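You operate a simulated robot arm through the tools that you are given. There is no shell and no other tool. Be economical: measure what you need, move in short steps, check, and stop when the job is done.

The job below is to be done with a simulated two-armed robot. You get a single attempt, and the scene is never put back.

## Task
Fetch the small pink card and stand it on the blue print. Take the cap off the green tube and lay it down on the top of the cream work bench. Take the pack marked "fresh" from the top of the cream work bench and leave it on top of the large card stack. Put two of the letter blocks from the top of the cream work bench on the front of the sign bench. Take the toner box with the earliest date from the top of the grey table and leave it on top of the blue box. Open the side table drawer, put the red felt pad on the top of the grey table away in the inside of the side table drawer, then shut the drawer. Open the clear roller guard. Do these in any order. Set down upright: small pink card, pack, letter block, toner box.

Only the result counts: the job must be done as asked and must still hold three seconds after the hand-in. Knocking over, shifting, dropping, spilling or breaking anything else fails it. Lids that push on must go on centred and level and be pressed home; caps that screw on are set level and turned clockwise until they are tight.

## Robot
Two 6-joint arms with two-finger grippers on one trunk, on a base that drives. Base frame: it is fixed to the floor where the robot stands at the start and does not move with it; the origin is under the middle of the robot, x ahead of it, y to its left, z up; the surface under the hand at the start is at about z = 840. Units: mm, rad, N and s.
The left shoulder is at the start at [30, 178, 1038], the right one opposite. With the tool pointing down near the work surface each hand reaches from about 480 to 820 mm from the robot's upright axis, wherever it stands, measured 20 degrees to its own side. Places, roughly: blue box (30x17x15 cm) [-2000, 4400, 1000]; blue dry pack, pink dry pack [1000, -250, 1000]; blue print (27x20x1 cm) [-2100, 2300, 900]; clear roller guard [-8000, 1800, 1000]; front of the sign bench (192x22 cm) [-1600, -1580, 860]; green tube [750, 0, 1000]; inside of the side table drawer [-2200, 2500, 800]; large card stack [750, -250, 750]; letter block [750, 1000, 750]; red felt pad (7x5x5 cm) [-1500, 4500, 900]; side table drawer [-2100, 2500, 800]; small pink card [500, 0, 1000]; toner box [-1750, 4250, 1000]. Payload 2.54 kg a hand.
The TCP of each hand is the grasp point between the finger pads, 30 mm short of the fingertips. In the tool frame z runs along the fingers and y along their closing line. Largest opening 116 mm; the body of the gripper starts 95 mm behind the TCP.
Orientation is that of the tool frame in the base frame, as [roll, pitch, yaw] about the fixed x, y, z axes, in that order (R = Rz(yaw) Ry(pitch) Rx(roll)). With the fingers straight down and closing along the base's y, the tool's x points along the base's -x, its y along +y and its z along -z.

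## Interface
- The arms move only by the tool move_arm. It takes "left_targets", "right_targets" or both (then of equal length, played together; a hand with none holds still); each is a list of rows, each an object (a shift or turn left out is 0, a gripper value left out holds the last) with "dr": the turn, a rotation vector about the base's x, y, z in units of 6 degrees (1.0 is 6 degrees), a list of three; "linear": the shift along the base's x, y, z in units of 25 mm (1.0 is 25 mm), a list of three; "grip": the finger opening in m, from 0 to 0.116. In form: [{"dr": [wx, wy, wz], "linear": [dx, dy, dz], "grip": grip}, ...]. A call has 1 to 20 rows; each row shifts and turns the commanded pose from where the row before left it. A call with a number of a shift or a turn outside -1 to 1 is refused whole. A row lasts 0.2 s, in which the tool goes at most 50 mm and 0.15 rad; a call with a longer step from one row to the next is refused whole, and so is a gripper value outside its range. A pose out of reach is approached as far as the arm can. The call stops where the force on the tool passes 40 N (or 10 N more than at its start, if that is more) or the arm is blocked; 0.2 s more then pass. Each finger travels about 153 mm/s and halts on what it meets, pressing with about 39 N; the grip force reading is that of the motor and also rises with nothing between the fingers. The clock runs only during rows and for 0.2 s after the last one: add rows that do not move to give the fingers time. It gives the time, the measured TCP pose, the force on the tool (base axes), the opening and the grip force at its end, in the units of the frame above (readings bear some noise), with the torque about the TCP (base axes, N m) and any sound that the robot's microphone picked up.
- Cameras (640 x 400 px; columns grow to the right, rows downward): "scene" is now at [42.2, -2.8, 1750.4]; the picture's right is [-0.13, -0.99, 0.00], its down [-0.84, 0.11, -0.53] and it looks along [0.53, -0.07, -0.85] (base axes); focal length 265 px, centre (320, 200). "left" rides on the left gripper at [69, 15, -122] in its tool frame; the picture's right is [-0.21, 0.98, 0.00], its down [-0.83, -0.18, -0.53] and it looks along [-0.52, -0.11, 0.85] (tool axes); focal length 251 px, centre (320, 200). "right" rides on the right gripper at [69, -15, -122] in its tool frame; the picture's right is [0.21, 0.98, 0.00], its down [-0.83, 0.18, -0.53] and it looks along [-0.52, 0.11, 0.85] (tool axes); focal length 251 px, centre (320, 200). There is no depth. A picture from a camera that has moved, and an enlarged one, comes with that camera's place and axes in the base frame and with its lens. The place of the scene camera against the robot may be out by one fixed shift of up to 12 mm in any direction.
- capture(camera): a new picture of that camera. No time passes.
- raise_lower(by): slides the trunk up (or, below 0, down) by that many mm; the arms and the scene camera ride with it, the base frame stays. It gives what a move gives, with no picture.
- steer(legs): drives the robot by 1 to 6 legs, each [ahead, left, turn to the left] in mm, mm and rad, along the robot's own axes; the way and the turn of a leg run together, so that a leg with both is an arc; at most 1500 mm and 3.142 rad a leg. The arms and the cameras ride along, it lands a little off, and it stops where it bumps. It gives what a move gives.
- aim_head(pan, tilt): turns the head with the scene camera to pan (to the left, within 2.496 rad either way) and tilt (down, from -0.506 to 1.204), counted from straight ahead of the robot. It gives what a move gives.
- inspect(camera, box): a new picture of the part [left, top, right, bottom] of that camera's present view, enlarged. No time passes.
- sign_off(): hands the job in; it is judged then, once.

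Go step by step. Nothing tells you exact positions but the pictures and the camera data: compare them with the known pose of the tool, close in by small moves and look again before you grip or let go. The budget is 483 turns and 230 pictures, counting those below and the enlarged ones. Unless the task says otherwise, let go and move clear before handing in.

The tools are called after "Call:" by a JSON object that holds its "method" and its "body". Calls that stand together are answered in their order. move_arm: Moves the arms, as the interface text tells. Its arguments: {"type":"object","properties":{"left_targets":{"type":"array"},"right_targets":{"type":"array"}},"required":[]} The other tools are called the same way: raise_lower (by) slides the trunk up or down; steer (legs) drives the base; aim_head (pan, tilt) turns the head that bears the scene camera; capture (camera) takes a picture; inspect (camera, box) takes an enlarged picture of a part of a camera's view; sign_off () hands the job in.

At the start:

```text
time_s: 0.0
left_tool_pos: [572.4, 125.5, 1194.6]
left_orientation: [-3.141, -0.001, -3.141]
left_contact_force: [0.1, 0.6, 0.4]
left_ft_torque: [0.02, 0.0, -0.01]
left_opening: 115.8
left_gripper_force: 0.2
right_tool_pos: [471.3, -282.6, 1201.6]
right_orientation: [3.141, 0.0, 3.141]
right_contact_force: [-0.1, 0.6, -1.5]
right_ft_torque: [0.02, 0.01, 0.01]
right_opening: 116.2
right_gripper_force: 0.0
trunk travel left (down, up): [-250.0, 290.0]
robot x, y, heading: [0.8, -1.7, 0.001]
head pan, tilt: [-0.133, 1.009]
```

scene: 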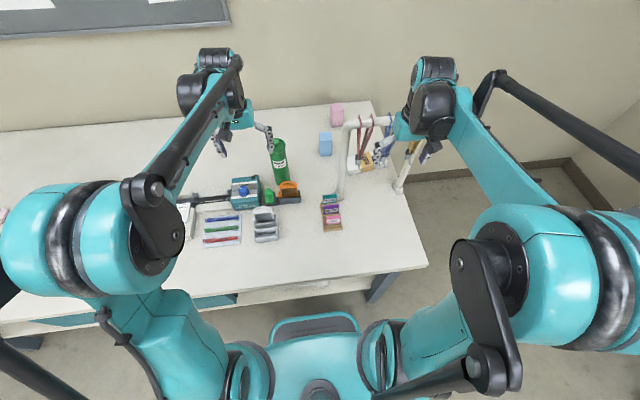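
right: 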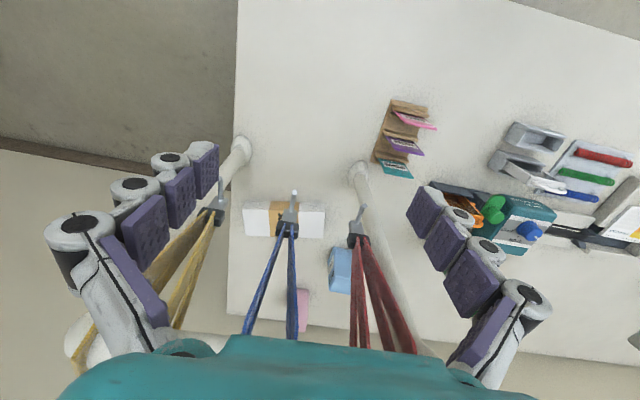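
left: 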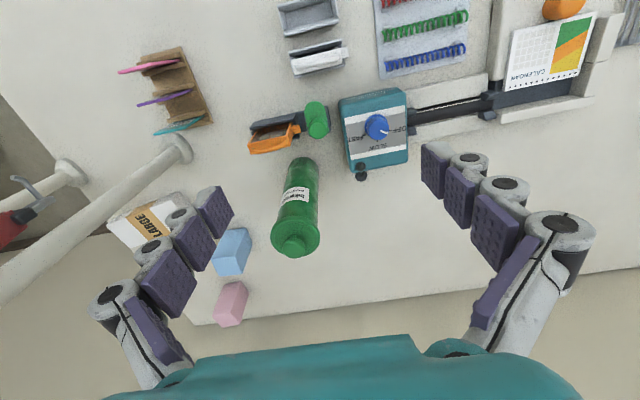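

I see the bench ahead with the green tube, card holder, blue and pink packs and a rack with hanging straps. I'll take enlarged views to identify the items before moving.

Call:
{"method": "inspect", "body": {"camera": "scene", "box": [160, 90, 440, 265]}}

Call:
{"method": "inspect", "body": {"camera": "left", "box": [90, 20, 420, 330]}}

Call:
{"method": "inspect", "body": {"camera": "right", "box": [200, 80, 460, 340]}}

```text
2.29 times, centred on (300, 178) of scene
camera zoom: at [42.2, -2.8, 1750.4], right [-0.13, -0.99, 0.0], down [-0.84, 0.11, -0.53], along [0.53, -0.07, -0.85], focal length 605 px, centre (366, 251)
```

zoom: 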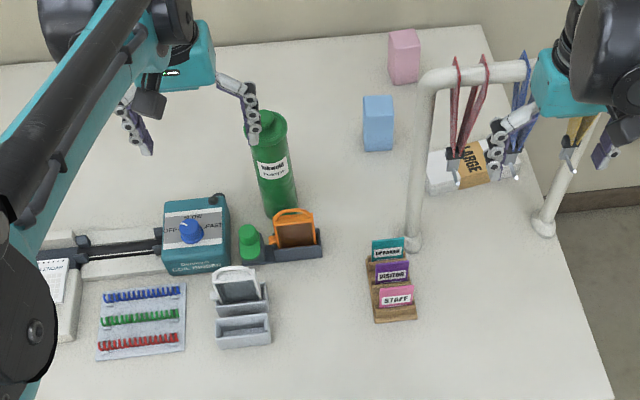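

```text
1.29 times, centred on (255, 175) of left
camera zoom: at [503.1, 139.5, 1317.0], right [0.21, 0.98, 0.0], down [0.83, -0.18, 0.53], along [0.52, -0.11, -0.85], focal length 324 px, centre (404, 232)
```

zoom: 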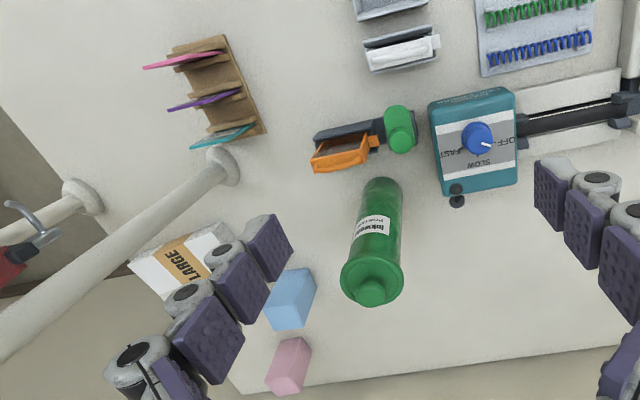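

```text
1.54 times, centred on (330, 210) of right
camera zoom: at [402.3, -297.3, 1324.6], right [-0.21, 0.98, 0.0], down [0.83, 0.18, 0.53], along [0.52, 0.11, -0.85], focal length 387 px, centre (305, 185)
```

zoom: 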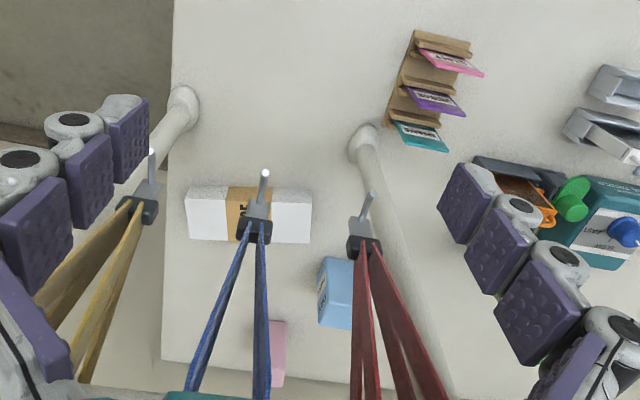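

The bench items are roughly located. I need labels and the rest of the bench, so I'll turn the head left to find the letter blocks.

Call:
{"method": "aim_head", "body": {"pan": 0.8, "tilt": 0.7}}

Call:
{"method": "capture", "body": {"camera": "scene"}}

Call:
{"method": "inspect", "body": {"camera": "right", "box": [230, 190, 390, 340]}}

```text
time_s: 1.2
left_tool_pos: [572.8, 124.9, 1195.2]
left_orientation: [-3.141, 0.0, -3.141]
left_contact_force: [0.3, -0.2, 0.1]
left_ft_torque: [-0.03, 0.02, -0.01]
left_opening: 116.1
left_gripper_force: 0.0
right_tool_pos: [471.7, -282.7, 1202.3]
right_orientation: [3.141, 0.001, 3.141]
right_contact_force: [-0.1, -0.5, 0.5]
right_ft_torque: [-0.02, 0.03, -0.01]
right_opening: 116.0
right_gripper_force: 0.1
trunk travel left (down, up): [-250.0, 290.0]
robot x, y, heading: [0.8, 1.1, -0.003]
head pan, tilt: [0.799, 0.7]
```

```text
223 pictures are left
camera scene: at [33.0, 67.2, 1774.4], right [0.72, -0.7, 0.0], down [-0.45, -0.46, -0.76], along [0.53, 0.55, -0.64], focal length 265 px, centre (320, 200)
```

scene: 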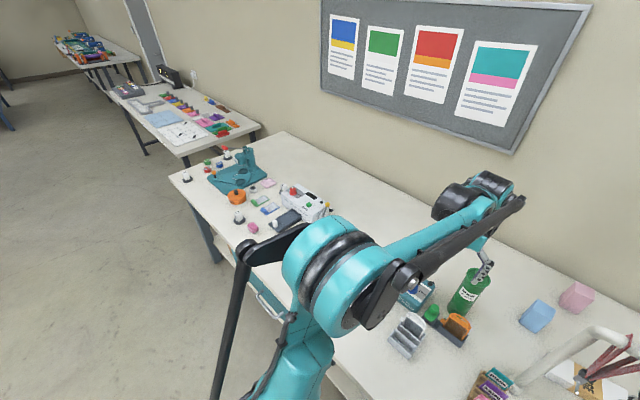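

```text
2.67 times, centred on (310, 265) of right
camera zoom: at [402.3, -297.4, 1324.6], right [-0.21, 0.98, 0.0], down [0.83, 0.18, 0.53], along [0.52, 0.11, -0.85], focal length 670 px, centre (347, 27)
```

zoom: 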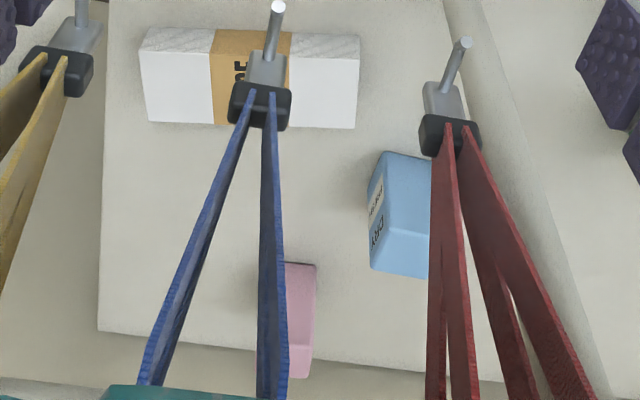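

The pack labels face the bench's right end. I'll look right and behind to map the free floor and the other tables.

Call:
{"method": "aim_head", "body": {"pan": -0.9, "tilt": 0.6}}

Call:
{"method": "capture", "body": {"camera": "scene"}}

Call:
{"method": "aim_head", "body": {"pan": -2.3, "tilt": 0.4}}

Call:
{"method": "capture", "body": {"camera": "scene"}}

Call:
{"method": "aim_head", "body": {"pan": 2.2, "tilt": 0.4}}

Call:
{"method": "capture", "body": {"camera": "scene"}}

```text
time_s: 3.0
left_tool_pos: [573.6, 125.0, 1195.2]
left_orientation: [-3.14, 0.0, -3.14]
left_contact_force: [0.8, -0.1, 0.8]
left_ft_torque: [0.02, 0.02, 0.0]
left_opening: 116.1
left_gripper_force: 0.0
right_tool_pos: [473.2, -281.3, 1202.5]
right_orientation: [-3.14, 0.0, 3.142]
right_contact_force: [-0.3, 0.6, 0.1]
right_ft_torque: [0.03, -0.04, 0.0]
right_opening: 115.9
right_gripper_force: 0.1
trunk travel left (down, up): [-250.0, 290.0]
robot x, y, heading: [1.2, 2.5, 0.001]
head pan, tilt: [-0.901, 0.6]
```

```text
221 pictures are left
camera scene: at [28.7, -62.9, 1783.0], right [-0.78, -0.62, 0.0], down [-0.35, 0.44, -0.82], along [0.51, -0.65, -0.57], focal length 265 px, centre (320, 200)
```

scene: 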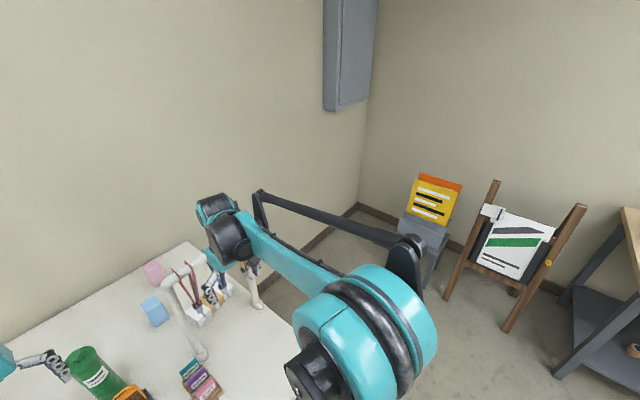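

```text
time_s: 4.5
left_tool_pos: [572.4, 126.7, 1194.4]
left_orientation: [-3.141, 0.001, -3.141]
left_contact_force: [0.3, 0.3, -0.4]
left_ft_torque: [0.0, 0.0, -0.03]
left_opening: 116.0
left_gripper_force: 0.0
right_tool_pos: [473.1, -283.3, 1202.2]
right_orientation: [-3.14, 0.001, -3.141]
right_contact_force: [0.0, 0.8, -1.0]
right_ft_torque: [0.01, -0.05, 0.01]
right_opening: 116.1
right_gripper_force: 0.1
trunk travel left (down, up): [-250.0, 290.0]
robot x, y, heading: [2.2, -0.8, 0.001]
head pan, tilt: [-2.3, 0.4]
```

```text
220 pictures are left
camera scene: at [-88.0, -62.8, 1801.3], right [-0.75, 0.67, 0.0], down [0.26, 0.29, -0.92], along [-0.61, -0.69, -0.39], focal length 265 px, centre (320, 200)
```

scene: 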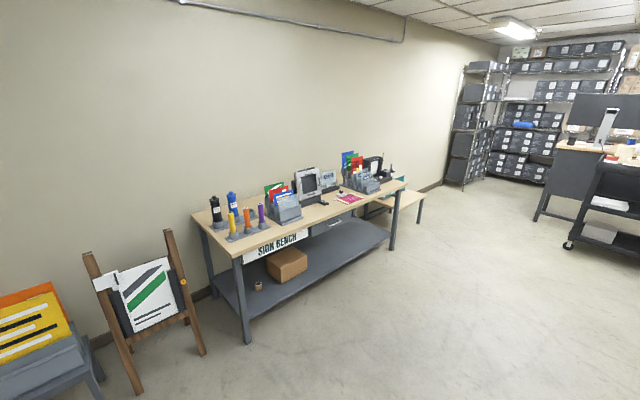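

```text
time_s: 8.1
left_tool_pos: [572.4, 125.6, 1194.8]
left_orientation: [3.141, 0.001, 3.14]
left_contact_force: [0.0, -0.5, -0.5]
left_ft_torque: [-0.01, -0.03, 0.02]
left_opening: 115.7
left_gripper_force: 0.0
right_tool_pos: [473.5, -283.1, 1202.6]
right_orientation: [-3.141, -0.001, 3.141]
right_contact_force: [-0.7, -0.5, -0.6]
right_ft_torque: [0.04, -0.02, 0.04]
right_opening: 115.9
right_gripper_force: 0.0
trunk travel left (down, up): [-250.0, 290.0]
robot x, y, heading: [-1.6, -0.3, 0.005]
head pan, tilt: [2.201, 0.4]
```

```text
219 pictures are left
camera scene: at [-80.8, 81.2, 1801.3], right [0.81, 0.59, 0.0], down [0.23, -0.31, -0.92], along [-0.54, 0.74, -0.39], focal length 265 px, centre (320, 200)
```

scene: 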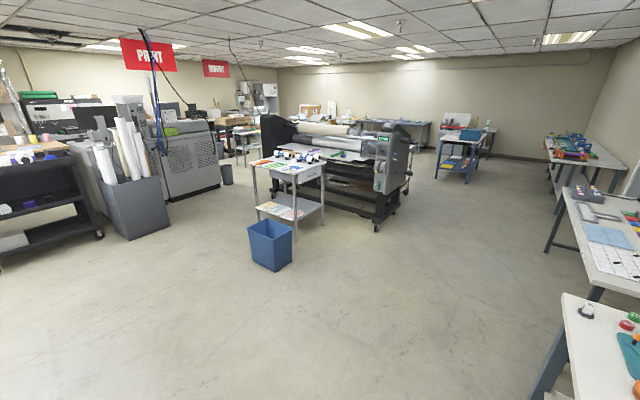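

The floor to the right of the bench looks free, so I'll drive round to the right end and read and handle the dry packs and the card stack from there.

Call:
{"method": "steer", "body": {"legs": [[-150, 0, 0], [0, -1150, 0]]}}

Call:
{"method": "steer", "body": {"legs": [[0, 0, 1.571]]}}

Call:
{"method": "aim_head", "body": {"pan": -0.7, "tilt": 0.7}}

Call:
{"method": "capture", "body": {"camera": "scene"}}

```text
time_s: 14.9
left_tool_pos: [430.4, -1031.1, 1194.5]
left_orientation: [3.141, 0.0, -3.136]
left_contact_force: [0.7, 0.4, -0.8]
left_ft_torque: [0.02, -0.06, -0.01]
left_opening: 115.8
left_gripper_force: 0.1
right_tool_pos: [332.6, -1439.6, 1203.6]
right_orientation: [3.141, 0.0, -3.138]
right_contact_force: [0.2, 0.5, -0.6]
right_ft_torque: [0.0, 0.0, -0.02]
right_opening: 116.0
right_gripper_force: 0.0
trunk travel left (down, up): [-250.0, 290.0]
robot x, y, heading: [-142.2, -1157.3, 0.007]
head pan, tilt: [2.201, 0.4]
```

```text
time_s: 19.1
left_tool_pos: [-254.8, -584.4, 1195.3]
left_orientation: [-3.141, 0.001, -1.592]
left_contact_force: [-0.2, -0.4, 0.1]
left_ft_torque: [0.02, 0.01, -0.01]
left_opening: 116.1
left_gripper_force: 0.1
right_tool_pos: [151.1, -692.1, 1202.3]
right_orientation: [-3.141, 0.001, -1.593]
right_contact_force: [-0.3, -0.2, 0.3]
right_ft_torque: [0.01, -0.02, 0.03]
right_opening: 116.0
right_gripper_force: 0.0
trunk travel left (down, up): [-250.0, 290.0]
robot x, y, heading: [-142.4, -1158.9, 1.553]
head pan, tilt: [2.201, 0.4]
```

```text
time_s: 21.6
left_tool_pos: [-255.8, -583.6, 1194.0]
left_orientation: [3.141, -0.001, -1.594]
left_contact_force: [0.5, 0.4, 0.0]
left_ft_torque: [-0.01, 0.03, 0.03]
left_opening: 116.1
left_gripper_force: 0.0
right_tool_pos: [150.4, -692.2, 1202.6]
right_orientation: [3.141, 0.0, -1.59]
right_contact_force: [-0.2, 0.2, 0.3]
right_ft_torque: [0.0, -0.01, -0.06]
right_opening: 116.0
right_gripper_force: 0.1
trunk travel left (down, up): [-250.0, 290.0]
robot x, y, heading: [-140.3, -1156.6, 1.55]
head pan, tilt: [-0.7, 0.7]
```

```text
218 pictures are left
camera scene: at [-83.0, -1118.3, 1774.4], right [0.75, -0.66, 0.0], down [-0.42, -0.48, -0.76], along [0.5, 0.58, -0.64], focal length 265 px, centre (320, 200)
```

scene: 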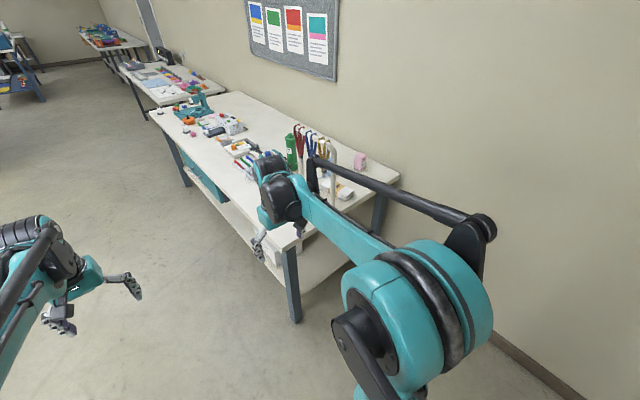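

The bench's right end is visible ahead right. I'll sidle right along it and square up.

Call:
{"method": "steer", "body": {"legs": [[0, -880, 0.02]]}}

Call:
{"method": "aim_head", "body": {"pan": -0.1, "tilt": 0.8}}

Call:
{"method": "capture", "body": {"camera": "scene"}}

Call:
{"method": "capture", "body": {"camera": "right"}}

```text
time_s: 26.3
left_tool_pos: [611.4, -596.4, 1193.5]
left_orientation: [-3.142, -0.002, -1.576]
left_contact_force: [-0.1, -0.5, 0.1]
left_ft_torque: [0.02, 0.02, 0.01]
left_opening: 116.3
left_gripper_force: 0.1
right_tool_pos: [1018.4, -699.8, 1203.3]
right_orientation: [-3.14, 0.001, -1.576]
right_contact_force: [-0.8, -0.8, 0.2]
right_ft_torque: [0.02, 0.04, 0.02]
right_opening: 115.7
right_gripper_force: 0.0
trunk travel left (down, up): [-250.0, 290.0]
robot x, y, heading: [732.8, -1171.9, 1.568]
head pan, tilt: [-0.7, 0.7]
```

```text
time_s: 27.3
left_tool_pos: [610.7, -597.2, 1195.7]
left_orientation: [-3.141, 0.0, -1.576]
left_contact_force: [0.3, 0.0, -0.2]
left_ft_torque: [0.03, 0.01, 0.04]
left_opening: 116.1
left_gripper_force: 0.0
right_tool_pos: [1017.7, -699.6, 1202.5]
right_orientation: [-3.141, 0.0, -1.576]
right_contact_force: [0.0, 0.7, -0.8]
right_ft_torque: [-0.03, -0.03, 0.0]
right_opening: 115.9
right_gripper_force: 0.0
trunk travel left (down, up): [-250.0, 290.0]
robot x, y, heading: [730.2, -1171.0, 1.559]
head pan, tilt: [-0.099, 0.799]
```

```text
217 pictures are left
camera scene: at [744.0, -1113.4, 1766.2], right [0.99, -0.11, 0.0], down [-0.08, -0.71, -0.7], along [0.07, 0.69, -0.72], focal length 265 px, centre (320, 200)
```

scene: 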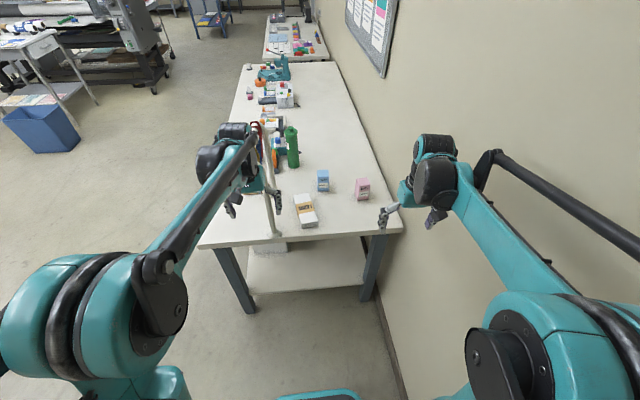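

```text
216 pictures are left
camera right: at [1031.2, -768.3, 1324.5], right [-0.98, -0.21, 0.0], down [-0.18, 0.83, 0.53], along [-0.11, 0.52, -0.85], focal length 251 px, centre (320, 200)
```

right: 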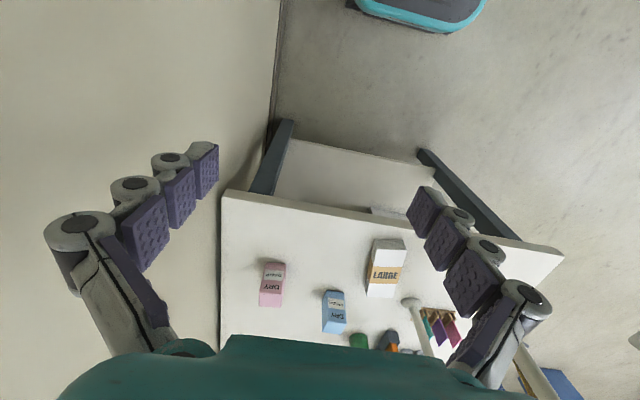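

Call:
{"method": "inspect", "body": {"camera": "right", "box": [240, 220, 430, 340]}}

Call:
{"method": "inspect", "body": {"camera": "scene", "box": [220, 110, 420, 250]}}

```text
3.33 times, centred on (335, 280) of right
camera zoom: at [1031.2, -768.3, 1324.5], right [-0.98, -0.21, 0.0], down [-0.18, 0.83, 0.53], along [-0.11, 0.52, -0.85], focal length 838 px, centre (270, -67)
```

zoom: 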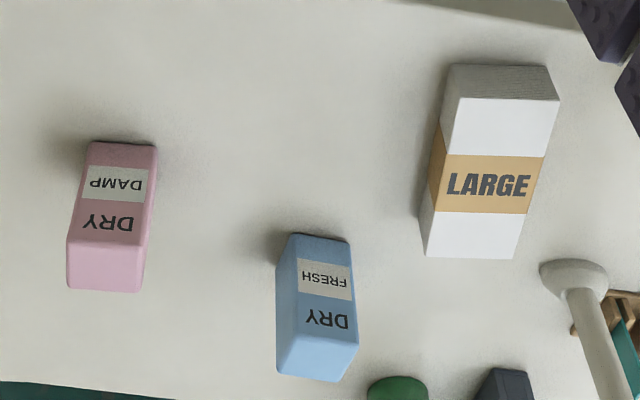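

```text
2.86 times, centred on (320, 180) of scene
camera zoom: at [744.0, -1113.4, 1766.2], right [0.99, -0.11, 0.0], down [-0.08, -0.71, -0.7], along [0.07, 0.69, -0.72], focal length 757 px, centre (320, 257)
```

zoom: 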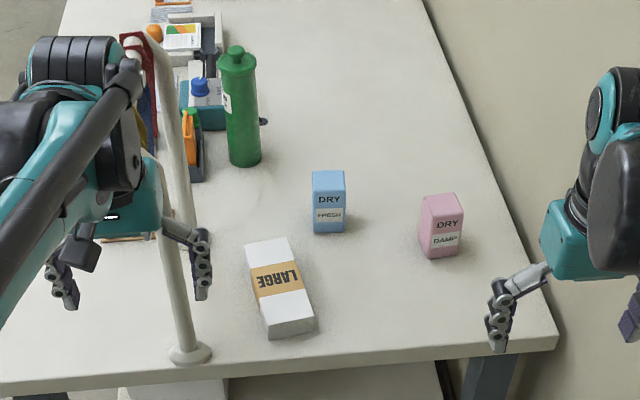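

The blue pack reads FRESH and stands at about (861,-145); the LARGE stack is near (763,-306), with its top at about z 884. I'll move the left hand away from the rail and then drive closer.

Call:
{"method": "move_arm", "body": {"left_targets": [{"linear": [-1, 0, 0.3]}, {"linear": [-1, 0, 0.3]}, {"linear": [-1, 0, 0.3]}, {"linear": [-1, 0, 0.3]}, {"linear": [-1, 0, 0.3]}, {"linear": [-1, 0, 0.3]}, {"linear": [-1, 0, 0.3]}, {"linear": [-1, 0, 0.3]}, {"linear": [-1, 0, 0.3]}, {"linear": [-1, 0, 0.3]}], "right_targets": [{"linear": [-0.6, 0, 0]}, {"linear": [-0.6, 0, 0]}, {"linear": [-0.6, 0, 0]}, {"linear": [-0.6, 0, 0]}, {"linear": [-0.6, 0, 0]}, {"linear": [-0.6, 0, 0]}, {"linear": [-0.6, 0, 0]}, {"linear": [-0.6, 0, 0]}, {"linear": [-0.6, 0, 0]}, {"linear": [-0.6, 0, 0]}]}}

Call:
{"method": "steer", "body": {"legs": [[270, 0, 0.01]]}}

Call:
{"method": "capture", "body": {"camera": "right"}}

Call:
{"method": "capture", "body": {"camera": "scene"}}

```text
time_s: 29.5
left_tool_pos: [358.8, -597.9, 1270.6]
left_orientation: [-3.141, 0.0, -1.577]
left_contact_force: [-0.3, 0.2, 0.7]
left_ft_torque: [-0.01, -0.07, -0.02]
left_opening: 116.0
left_gripper_force: 0.1
right_tool_pos: [866.2, -700.2, 1201.6]
right_orientation: [-3.139, 0.0, -1.577]
right_contact_force: [-0.3, 0.0, -0.1]
right_ft_torque: [0.02, -0.04, -0.03]
right_opening: 115.9
right_gripper_force: 0.1
trunk travel left (down, up): [-250.0, 290.0]
robot x, y, heading: [730.9, -1173.5, 1.567]
head pan, tilt: [-0.099, 0.799]
```

```text
time_s: 31.4
left_tool_pos: [351.0, -335.8, 1271.1]
left_orientation: [-3.141, 0.0, -1.559]
left_contact_force: [-0.4, 0.8, 0.7]
left_ft_torque: [-0.05, -0.03, -0.01]
left_opening: 115.9
left_gripper_force: 0.1
right_tool_pos: [860.8, -429.6, 1201.8]
right_orientation: [3.141, 0.001, -1.559]
right_contact_force: [-0.5, 0.4, 0.6]
right_ft_torque: [-0.06, -0.01, 0.0]
right_opening: 116.0
right_gripper_force: 0.1
trunk travel left (down, up): [-250.0, 290.0]
robot x, y, heading: [729.6, -903.0, 1.583]
head pan, tilt: [-0.099, 0.799]
```

```text
213 pictures are left
camera right: at [874.6, -497.7, 1324.3], right [-0.97, -0.22, 0.0], down [-0.19, 0.82, 0.53], along [-0.12, 0.52, -0.85], focal length 251 px, centre (320, 200)
```

right: 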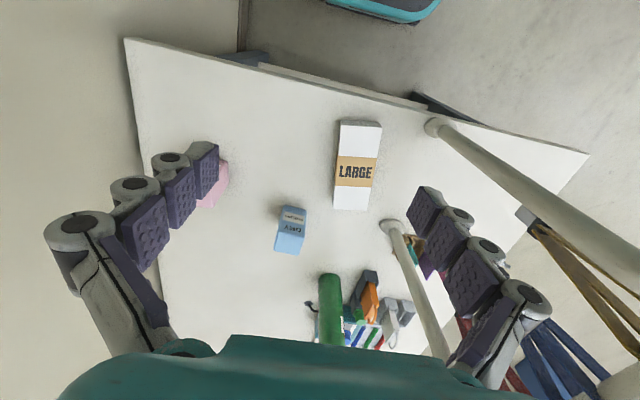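

```text
212 pictures are left
camera scene: at [742.4, -844.6, 1766.1], right [1.0, -0.09, 0.0], down [-0.06, -0.71, -0.7], along [0.06, 0.69, -0.72], focal length 265 px, centre (320, 200)
```

scene: 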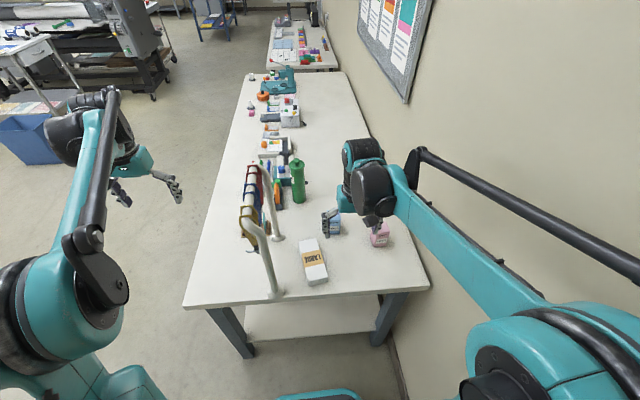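

I'll zoom in on the blue pack to fix its position.

Call:
{"method": "inspect", "body": {"camera": "right", "box": [230, 110, 400, 270]}}

```text
2.50 times, centred on (315, 190) of right
camera zoom: at [874.6, -497.7, 1324.3], right [-0.97, -0.22, 0.0], down [-0.19, 0.82, 0.53], along [-0.12, 0.52, -0.85], focal length 629 px, centre (332, 225)
```

zoom: 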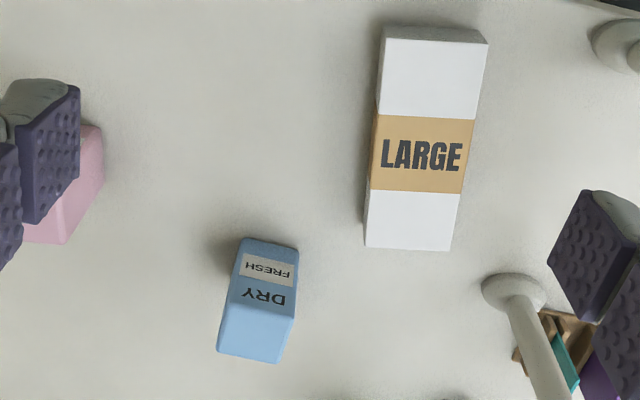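

The pack centre comes to about (859,-146), with its top near z 944. I'll move the right hand above it.

Call:
{"method": "move_arm", "body": {"right_targets": [{"linear": [0, 0.95, 0]}, {"linear": [0, 0.95, 0]}, {"linear": [0, 0.95, 0]}, {"linear": [0, 0.95, 0]}, {"linear": [0, 0.95, 0]}, {"linear": [0, 0.95, 0], "dr": [0, 0, 0.22]}, {"linear": [0, 0.95, -0.5], "dr": [0, 0, 0.22]}, {"linear": [0, 0.95, -1]}, {"linear": [0, 0.95, -1]}, {"linear": [0, 0.95, -1]}, {"linear": [0, 0.95, -1]}, {"linear": [0, 0.9, -1]}, {}, {}]}}

Call:
{"method": "capture", "body": {"camera": "right"}}

```text
time_s: 34.4
left_tool_pos: [350.4, -336.0, 1270.0]
left_orientation: [3.141, 0.002, -1.56]
left_contact_force: [0.0, 0.4, 0.3]
left_ft_torque: [-0.06, -0.02, 0.0]
left_opening: 116.2
left_gripper_force: 0.1
right_tool_pos: [859.6, -144.9, 1066.0]
right_orientation: [3.142, 0.0, -1.515]
right_contact_force: [-0.8, 0.3, 0.1]
right_ft_torque: [-0.02, -0.02, -0.01]
right_opening: 116.0
right_gripper_force: 0.1
trunk travel left (down, up): [-250.0, 290.0]
robot x, y, heading: [732.9, -902.0, 1.581]
head pan, tilt: [-0.099, 0.799]
```

```text
210 pictures are left
camera right: at [878.2, -212.9, 1188.0], right [-0.96, -0.27, 0.0], down [-0.23, 0.81, 0.53], along [-0.14, 0.51, -0.85], focal length 251 px, centre (320, 200)
```

right: 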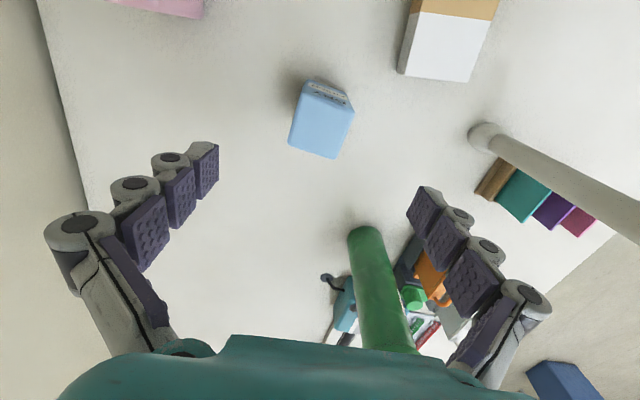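

Aligned within a few mm; I'll correct slightly, descend and grip.

Call:
{"method": "move_arm", "body": {"right_targets": [{"linear": [0.05, -0.2, -1]}, {"linear": [0.05, 0, -1]}, {"linear": [0, 0, -1]}, {"linear": [0, 0, -1]}, {"linear": [0, 0, -1]}, {"linear": [0, 0, -1]}, {"linear": [0, 0, -0.4]}, {"grip": 0.116}, {"grip": 0.08}, {"grip": 0.05}, {"grip": 0.04}, {"grip": 0.03}, {"grip": 0.03}]}}

Call:
{"method": "capture", "body": {"camera": "right"}}

```text
time_s: 37.2
left_tool_pos: [350.6, -336.9, 1271.2]
left_orientation: [-3.14, 0.0, -1.559]
left_contact_force: [0.2, 0.8, -0.2]
left_ft_torque: [0.04, -0.01, 0.02]
left_opening: 115.6
left_gripper_force: 0.0
right_tool_pos: [862.6, -149.8, 905.2]
right_orientation: [-3.14, 0.0, -1.514]
right_contact_force: [-0.8, 0.2, 3.8]
right_ft_torque: [-0.1, 0.0, -0.1]
right_opening: 54.9
right_gripper_force: 39.3
trunk travel left (down, up): [-250.0, 290.0]
robot x, y, heading: [729.5, -906.2, 1.581]
head pan, tilt: [-0.099, 0.799]
```

```text
209 pictures are left
camera right: at [880.4, -217.2, 1027.4], right [-0.96, -0.27, 0.0], down [-0.23, 0.81, 0.53], along [-0.14, 0.51, -0.85], focal length 251 px, centre (320, 200)
```

right: 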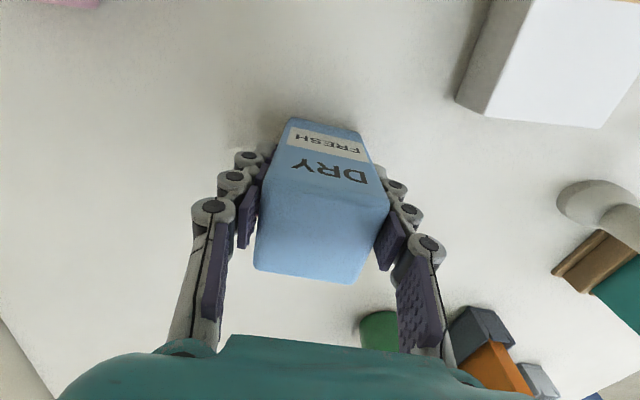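

The FRESH pack is gripped at 55 mm. I'll lift it and carry it over the stack, turning it to match the stack's yaw.

Call:
{"method": "move_arm", "body": {"right_targets": [{"linear": [0, 0, 0.5]}, {"linear": [0, 0, 1]}, {"linear": [0, 0, 1]}, {"linear": [0, 0, 1]}, {"linear": [0, 0, 1]}, {"linear": [-0.5, -0.8, 0], "dr": [0, 0, 0.3]}, {"linear": [-0.5, -0.8, 0], "dr": [0, 0, 0.3]}, {"linear": [-0.5, -0.8, 0], "dr": [0, 0, 0.3]}, {"linear": [-0.5, -0.8, 0], "dr": [0, 0, 0.3]}, {"linear": [-0.5, -0.8, 0]}, {"linear": [-0.5, -0.8, 0]}, {"linear": [-0.5, -0.8, 0]}, {"linear": [-0.5, -0.65, 0]}, {}]}}

Call:
{"method": "capture", "body": {"camera": "right"}}

Call:
{"method": "inspect", "body": {"camera": "scene", "box": [230, 180, 430, 310]}}

```text
time_s: 40.2
left_tool_pos: [351.0, -336.0, 1271.3]
left_orientation: [3.141, 0.0, -1.562]
left_contact_force: [0.2, 0.1, -0.4]
left_ft_torque: [0.0, 0.0, -0.02]
left_opening: 115.8
left_gripper_force: 0.1
right_tool_pos: [763.5, -306.9, 1016.5]
right_orientation: [3.141, 0.0, -1.389]
right_contact_force: [0.5, 0.7, -2.2]
right_ft_torque: [-0.03, -0.01, 0.03]
right_opening: 54.9
right_gripper_force: 38.8
trunk travel left (down, up): [-250.0, 290.0]
robot x, y, heading: [733.7, -905.8, 1.579]
head pan, tilt: [-0.099, 0.799]
```

```text
208 pictures are left
camera right: at [789.4, -371.7, 1139.5], right [-0.92, -0.39, 0.0], down [-0.33, 0.78, 0.53], along [-0.21, 0.49, -0.85], focal length 251 px, centre (320, 200)
```

right: 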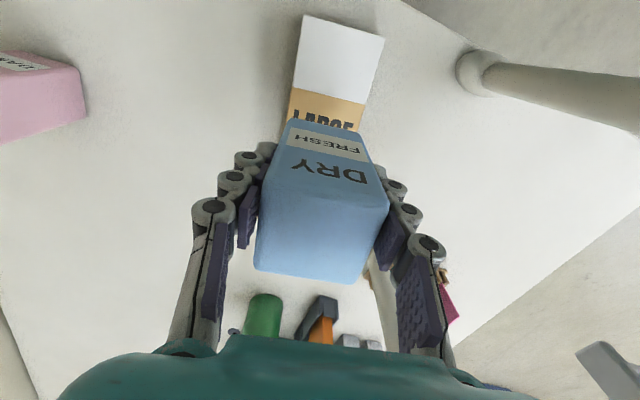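

```text
3.08 times, centred on (330, 245) of scene
camera zoom: at [742.7, -844.8, 1766.1], right [1.0, -0.09, 0.0], down [-0.06, -0.71, -0.7], along [0.06, 0.69, -0.72], focal length 815 px, centre (289, 62)
```

zoom: 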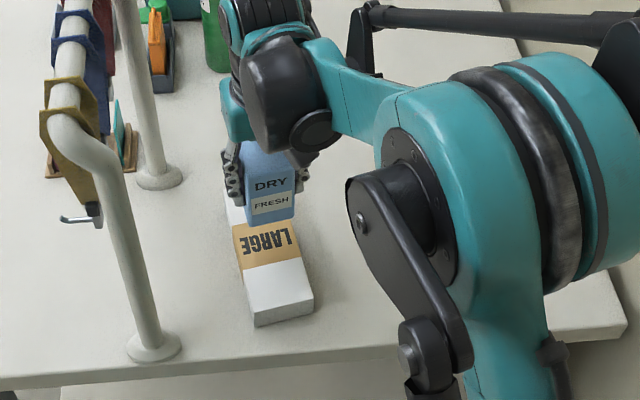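

The pack lines up over the stack. I'll lower to just above contact, then creep down.

Call:
{"method": "move_arm", "body": {"right_targets": [{"linear": [-0.08, 0, -1]}, {"linear": [0, 0, -1]}, {"linear": [0, 0, -0.4]}, {"linear": [0, 0, -0.1]}, {"linear": [0, 0, -0.1]}, {}]}}

```text
time_s: 41.6
left_tool_pos: [350.8, -335.4, 1270.1]
left_orientation: [-3.141, 0.0, -1.56]
left_contact_force: [1.0, -0.6, 0.7]
left_ft_torque: [0.02, 0.0, -0.01]
left_opening: 116.0
left_gripper_force: 0.0
right_tool_pos: [758.4, -307.3, 951.7]
right_orientation: [-3.14, -0.001, -1.391]
right_contact_force: [-0.4, -0.7, -2.0]
right_ft_torque: [-0.02, -0.03, -0.02]
right_opening: 54.9
right_gripper_force: 38.9
trunk travel left (down, up): [-250.0, 290.0]
robot x, y, heading: [731.0, -900.0, 1.582]
head pan, tilt: [-0.099, 0.799]
```

No contact yet; I'll continue in 2 mm steps.

Call:
{"method": "move_arm", "body": {"right_targets": [{"linear": [0, 0, -0.08]}, {"linear": [0, 0, -0.08]}]}}

Call:
{"method": "inspect", "body": {"camera": "right", "box": [220, 20, 420, 300]}}

```text
time_s: 42.2
left_tool_pos: [348.6, -336.3, 1271.2]
left_orientation: [3.141, 0.0, -1.562]
left_contact_force: [-0.5, -0.7, 0.4]
left_ft_torque: [0.04, -0.02, 0.04]
left_opening: 116.1
left_gripper_force: 0.1
right_tool_pos: [759.9, -307.9, 949.1]
right_orientation: [3.14, 0.002, -1.389]
right_contact_force: [0.0, 0.3, -2.5]
right_ft_torque: [0.0, -0.02, 0.01]
right_opening: 55.2
right_gripper_force: 38.9
trunk travel left (down, up): [-250.0, 290.0]
robot x, y, heading: [732.1, -900.2, 1.578]
head pan, tilt: [-0.099, 0.799]
```

```text
1.43 times, centred on (320, 160) of right
camera zoom: at [786.1, -371.4, 1069.9], right [-0.92, -0.39, 0.0], down [-0.33, 0.78, 0.53], along [-0.21, 0.49, -0.85], focal length 359 px, centre (320, 257)
```

zoom: 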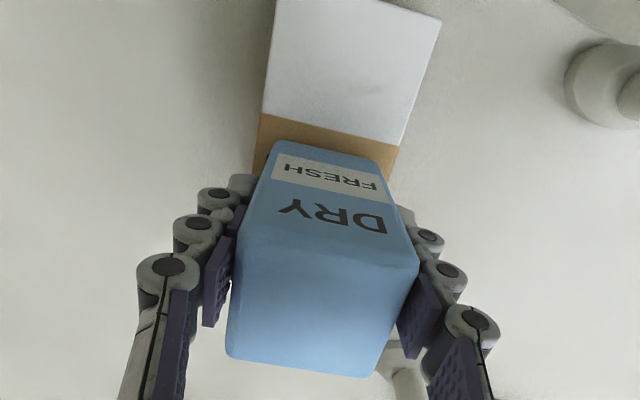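

Call:
{"method": "move_arm", "body": {"right_targets": [{"linear": [0, 0, -0.08]}, {"linear": [0, 0, -0.08]}]}}

Call:
{"method": "move_arm", "body": {"right_targets": [{"linear": [0, 0, -0.08]}, {"linear": [0, 0, -0.08]}]}}

```text
time_s: 42.8
left_tool_pos: [350.3, -335.8, 1271.5]
left_orientation: [-3.141, 0.0, -1.56]
left_contact_force: [0.3, -0.3, 0.5]
left_ft_torque: [-0.01, 0.04, -0.01]
left_opening: 115.9
left_gripper_force: 0.1
right_tool_pos: [759.3, -306.9, 945.2]
right_orientation: [-3.141, -0.001, -1.39]
right_contact_force: [-0.5, 0.5, -2.5]
right_ft_torque: [-0.05, 0.0, -0.04]
right_opening: 55.3
right_gripper_force: 38.8
trunk travel left (down, up): [-250.0, 290.0]
robot x, y, heading: [731.4, -900.1, 1.581]
head pan, tilt: [-0.099, 0.799]
```

```text
time_s: 43.4
left_tool_pos: [350.9, -336.7, 1271.0]
left_orientation: [3.14, 0.001, -1.56]
left_contact_force: [0.1, 0.3, 0.2]
left_ft_torque: [-0.02, -0.01, 0.01]
left_opening: 115.9
left_gripper_force: 0.1
right_tool_pos: [760.3, -308.2, 942.0]
right_orientation: [3.139, 0.001, -1.389]
right_contact_force: [-1.5, 6.4, 28.3]
right_ft_torque: [0.25, 0.06, -0.17]
right_opening: 55.4
right_gripper_force: 39.1
trunk travel left (down, up): [-250.0, 290.0]
robot x, y, heading: [735.5, -903.2, 1.586]
head pan, tilt: [-0.099, 0.799]
```

Contact reached. I'll ease off slightly, open, and retreat upward.

Call:
{"method": "move_arm", "body": {"right_targets": [{"linear": [0, 0, 0.06]}, {"grip": 0.07}, {"grip": 0.1}, {"grip": 0.1}, {"linear": [0, 0, 1]}, {"linear": [0, 0, 1]}, {"linear": [0, 0, 1]}, {"linear": [0, 0, 1]}, {"linear": [0, 0, 1]}, {"linear": [0, 0, 1]}]}}

Call:
{"method": "capture", "body": {"camera": "right"}}

```text
time_s: 45.6
left_tool_pos: [350.2, -337.3, 1269.9]
left_orientation: [-3.141, 0.001, -1.56]
left_contact_force: [0.3, -0.3, -0.8]
left_ft_torque: [0.03, 0.0, 0.02]
left_opening: 115.8
left_gripper_force: 0.2
right_tool_pos: [759.3, -307.8, 1093.4]
right_orientation: [3.14, 0.001, -1.39]
right_contact_force: [0.9, 0.0, 0.8]
right_ft_torque: [-0.01, -0.02, -0.01]
right_opening: 100.0
right_gripper_force: 0.0
trunk travel left (down, up): [-250.0, 290.0]
robot x, y, heading: [733.9, -903.8, 1.579]
head pan, tilt: [-0.099, 0.799]
```

```text
205 pictures are left
camera right: at [785.8, -372.1, 1214.1], right [-0.92, -0.39, 0.0], down [-0.33, 0.78, 0.53], along [-0.21, 0.49, -0.85], focal length 251 px, centre (320, 200)
```

right: 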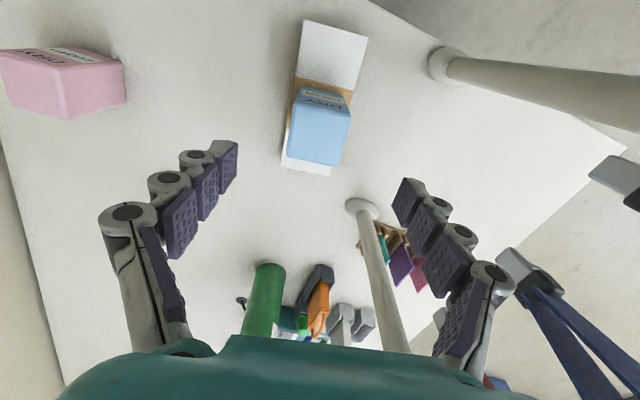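

The pack is standing on the stack. Next I'll go back to the front of the bench for the tube, the card and the letter blocks.

Call:
{"method": "move_arm", "body": {"right_targets": [{"linear": [0, 0, 1]}, {"linear": [0, 0, 1]}, {"linear": [0, 0, 1]}, {"linear": [0, 0, 1]}, {"linear": [0, -1, 0], "grip": 0.116}, {"linear": [0, -1, 0]}, {"linear": [0, -1, 0]}, {"linear": [0, -1, 0]}, {"dr": [0, 0, -0.5]}, {"dr": [0, 0, -0.5]}, {"dr": [0, 0, -0.6]}]}}

Call:
{"method": "steer", "body": {"legs": [[-290, 0, 0], [0, 900, 0], [0, 0, -1.58]]}}

```text
time_s: 48.0
left_tool_pos: [350.6, -336.9, 1270.8]
left_orientation: [3.141, 0.002, -1.559]
left_contact_force: [0.2, 0.6, 0.3]
left_ft_torque: [-0.06, 0.01, 0.02]
left_opening: 115.9
left_gripper_force: 0.0
right_tool_pos: [759.4, -406.9, 1192.4]
right_orientation: [-3.141, 0.0, -1.555]
right_contact_force: [0.5, 0.5, -0.9]
right_ft_torque: [-0.01, -0.02, 0.0]
right_opening: 116.1
right_gripper_force: 0.1
trunk travel left (down, up): [-250.0, 290.0]
robot x, y, heading: [732.5, -904.5, 1.581]
head pan, tilt: [-0.099, 0.799]
```

```text
time_s: 58.1
left_tool_pos: [426.9, -827.6, 1271.0]
left_orientation: [3.14, 0.001, 3.128]
left_contact_force: [-1.5, 0.5, -0.9]
left_ft_torque: [0.0, 0.0, 0.01]
left_opening: 116.0
left_gripper_force: 0.0
right_tool_pos: [346.4, -1234.9, 1192.0]
right_orientation: [3.141, 0.001, 3.132]
right_contact_force: [0.1, 1.2, -0.6]
right_ft_torque: [0.03, 0.01, 0.0]
right_opening: 115.8
right_gripper_force: 0.1
trunk travel left (down, up): [-250.0, 290.0]
robot x, y, heading: [-147.8, -1196.2, -0.018]
head pan, tilt: [-0.099, 0.799]
```

Now I'll drive to stand in front of the tube.

Call:
{"method": "steer", "body": {"legs": [[0, 1240, 0.018], [100, 0, 0]]}}

Call:
{"method": "aim_head", "body": {"pan": 0.2, "tilt": 0.85}}

Call:
{"method": "capture", "body": {"camera": "scene"}}

Call:
{"method": "capture", "body": {"camera": "right"}}

Call:
{"method": "capture", "body": {"camera": "left"}}

```text
time_s: 64.9
left_tool_pos: [535.2, 385.8, 1270.7]
left_orientation: [3.141, 0.001, 3.14]
left_contact_force: [1.1, -0.2, 0.1]
left_ft_torque: [0.04, 0.04, -0.02]
left_opening: 115.8
left_gripper_force: 0.1
right_tool_pos: [460.8, -21.9, 1191.6]
right_orientation: [3.141, 0.0, 3.141]
right_contact_force: [0.9, 0.1, -0.1]
right_ft_torque: [-0.01, 0.02, -0.03]
right_opening: 116.0
right_gripper_force: 0.1
trunk travel left (down, up): [-250.0, 290.0]
robot x, y, heading: [-38.9, 9.8, -0.007]
head pan, tilt: [-0.099, 0.799]
```

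```text
time_s: 65.7
left_tool_pos: [534.5, 386.7, 1272.0]
left_orientation: [3.141, -0.001, 3.139]
left_contact_force: [-0.6, 0.5, 1.1]
left_ft_torque: [0.0, 0.0, -0.01]
left_opening: 116.0
left_gripper_force: 0.0
right_tool_pos: [458.7, -22.6, 1192.4]
right_orientation: [3.141, -0.001, -3.141]
right_contact_force: [0.7, 0.9, -0.2]
right_ft_torque: [0.03, -0.04, -0.03]
right_opening: 116.2
right_gripper_force: 0.2
trunk travel left (down, up): [-250.0, 290.0]
robot x, y, heading: [-38.7, 13.0, -0.01]
head pan, tilt: [0.201, 0.85]
```

```text
204 pictures are left
camera scene: at [13.1, 34.9, 1762.2], right [0.19, -0.98, 0.0], down [-0.74, -0.15, -0.66], along [0.65, 0.13, -0.75], focal length 265 px, centre (320, 200)
```

scene: 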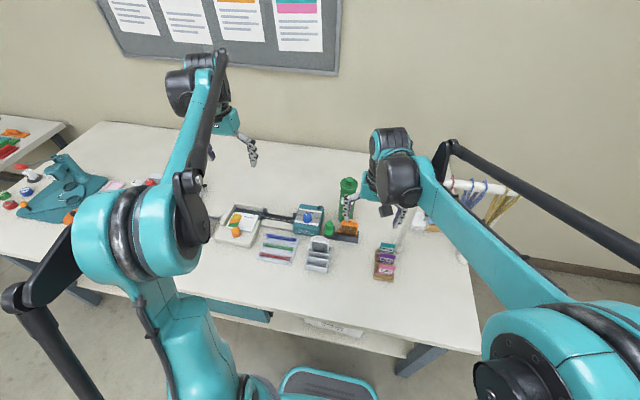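

```text
203 pictures are left
camera right: at [388.1, -37.5, 1314.2], right [-0.22, 0.98, 0.0], down [0.83, 0.18, 0.53], along [0.52, 0.11, -0.85], focal length 251 px, centre (320, 200)
```

right: 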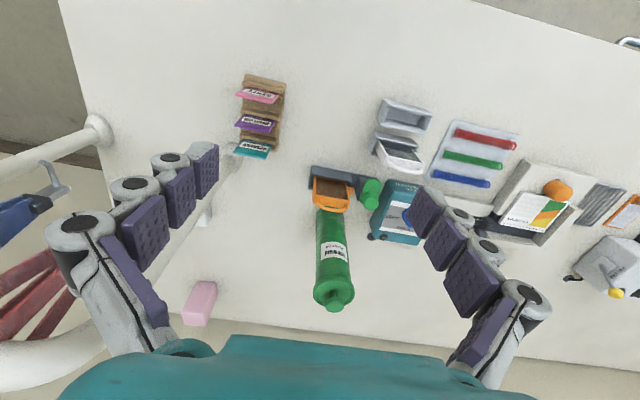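

```text
202 pictures are left
camera left: at [464.6, 400.9, 1393.4], right [0.22, 0.98, 0.0], down [0.82, -0.18, 0.53], along [0.52, -0.12, -0.85], focal length 251 px, centre (320, 200)
```

left: 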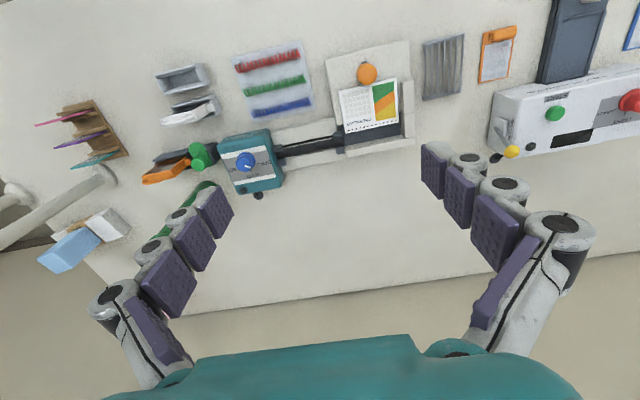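

I'll zoom in on the tube, its neighbours and the card holder.

Call:
{"method": "inspect", "body": {"camera": "right", "box": [270, 140, 430, 320]}}

Call:
{"method": "inspect", "body": {"camera": "scene", "box": [210, 165, 410, 290]}}

Call:
{"method": "inspect", "body": {"camera": "right", "box": [200, 60, 330, 180]}}

```text
2.22 times, centred on (350, 230) of right
camera zoom: at [388.1, -37.5, 1314.2], right [-0.22, 0.98, 0.0], down [0.83, 0.18, 0.53], along [0.52, 0.11, -0.85], focal length 559 px, centre (253, 133)
```

zoom: 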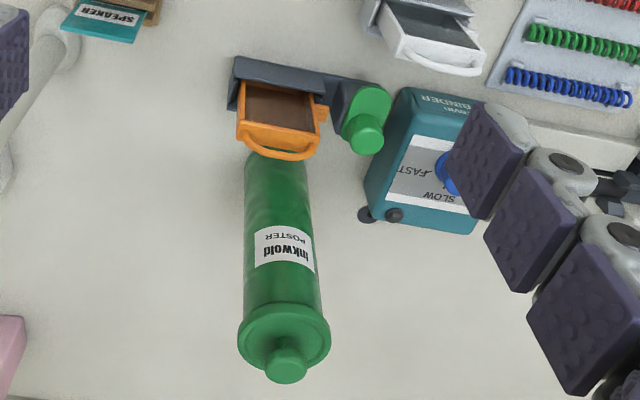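

```text
3.20 times, centred on (310, 228) of scene
camera zoom: at [13.1, 34.9, 1762.2], right [0.19, -0.98, 0.0], down [-0.74, -0.15, -0.66], along [0.65, 0.13, -0.75], focal length 848 px, centre (352, 112)
```

zoom: 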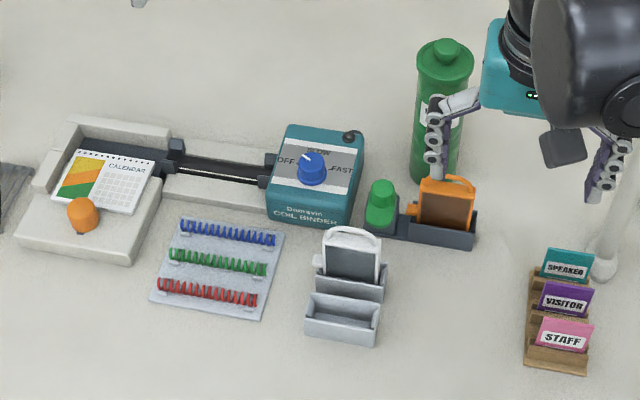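

```text
3.33 times, centred on (265, 120) of right
camera zoom: at [388.1, -37.5, 1314.2], right [-0.22, 0.98, 0.0], down [0.83, 0.18, 0.53], along [0.52, 0.11, -0.85], focal length 838 px, centre (503, 467)
```

zoom: 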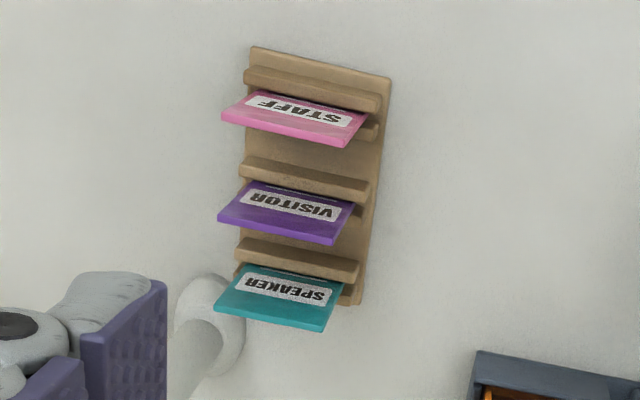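

The tube stands near (735,66), 225 mm high including a flanged cap with a knob. I'll hold its body with the left hand turned horizontal while the right hand takes the cap, so I turn the left hand first.

Call:
{"method": "move_arm", "body": {"left_targets": [{"dr": [0, 0, -1]}, {"dr": [0, 0, -1]}, {"dr": [0, 0, -1]}, {"dr": [0, 0, -1]}, {"dr": [0, 0, -1]}, {"dr": [0, 0, -1]}, {"dr": [0, 0, -1]}, {"dr": [0, 0, -0.5]}, {"dr": [-0.88, -0.88, 0]}, {"dr": [-0.88, -0.88, 0]}, {"dr": [-0.88, -0.88, 0]}, {"dr": [-0.88, -0.88, 0]}, {"dr": [-0.88, -0.88, 0]}, {"dr": [-0.88, -0.88, 0]}, {"dr": [-0.88, -0.88, 0]}, {"dr": [-0.88, -0.88, 0]}, {"dr": [-0.88, -0.88, 0]}, {"dr": [-0.88, -0.88, 0]}, {"dr": [-0.88, -0.88, 0]}, {"dr": [-0.93, -0.93, 0]}]}}

Call:
{"method": "capture", "body": {"camera": "left"}}

Call:
{"method": "capture", "body": {"camera": "scene"}}

```text
time_s: 69.9
left_tool_pos: [535.2, 388.1, 1270.0]
left_orientation: [0.927, 1.567, 0.142]
left_contact_force: [-0.6, -0.2, 0.2]
left_ft_torque: [-0.02, 0.01, -0.04]
left_opening: 115.8
left_gripper_force: 0.1
right_tool_pos: [459.9, -22.7, 1192.4]
right_orientation: [3.141, 0.001, -3.141]
right_contact_force: [0.5, -0.2, -0.3]
right_ft_torque: [0.01, -0.03, 0.02]
right_opening: 116.0
right_gripper_force: 0.1
trunk travel left (down, up): [-250.0, 290.0]
robot x, y, heading: [-37.6, 15.8, -0.002]
head pan, tilt: [0.201, 0.85]
```

```text
198 pictures are left
camera left: at [459.7, 483.6, 1201.7], right [0.69, 0.69, 0.22], down [-0.51, 0.25, 0.82], along [0.52, -0.68, 0.52], focal length 251 px, centre (320, 200)
```

left: 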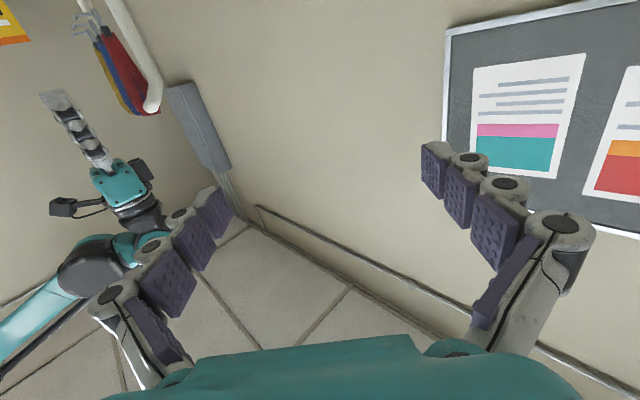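

```text
197 pictures are left
camera scene: at [14.6, 35.9, 1762.1], right [0.2, -0.98, 0.0], down [-0.74, -0.15, -0.66], along [0.65, 0.13, -0.75], focal length 265 px, centre (320, 200)
```

scene: 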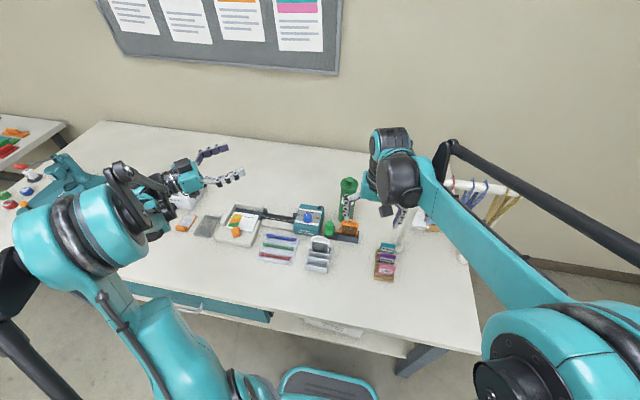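

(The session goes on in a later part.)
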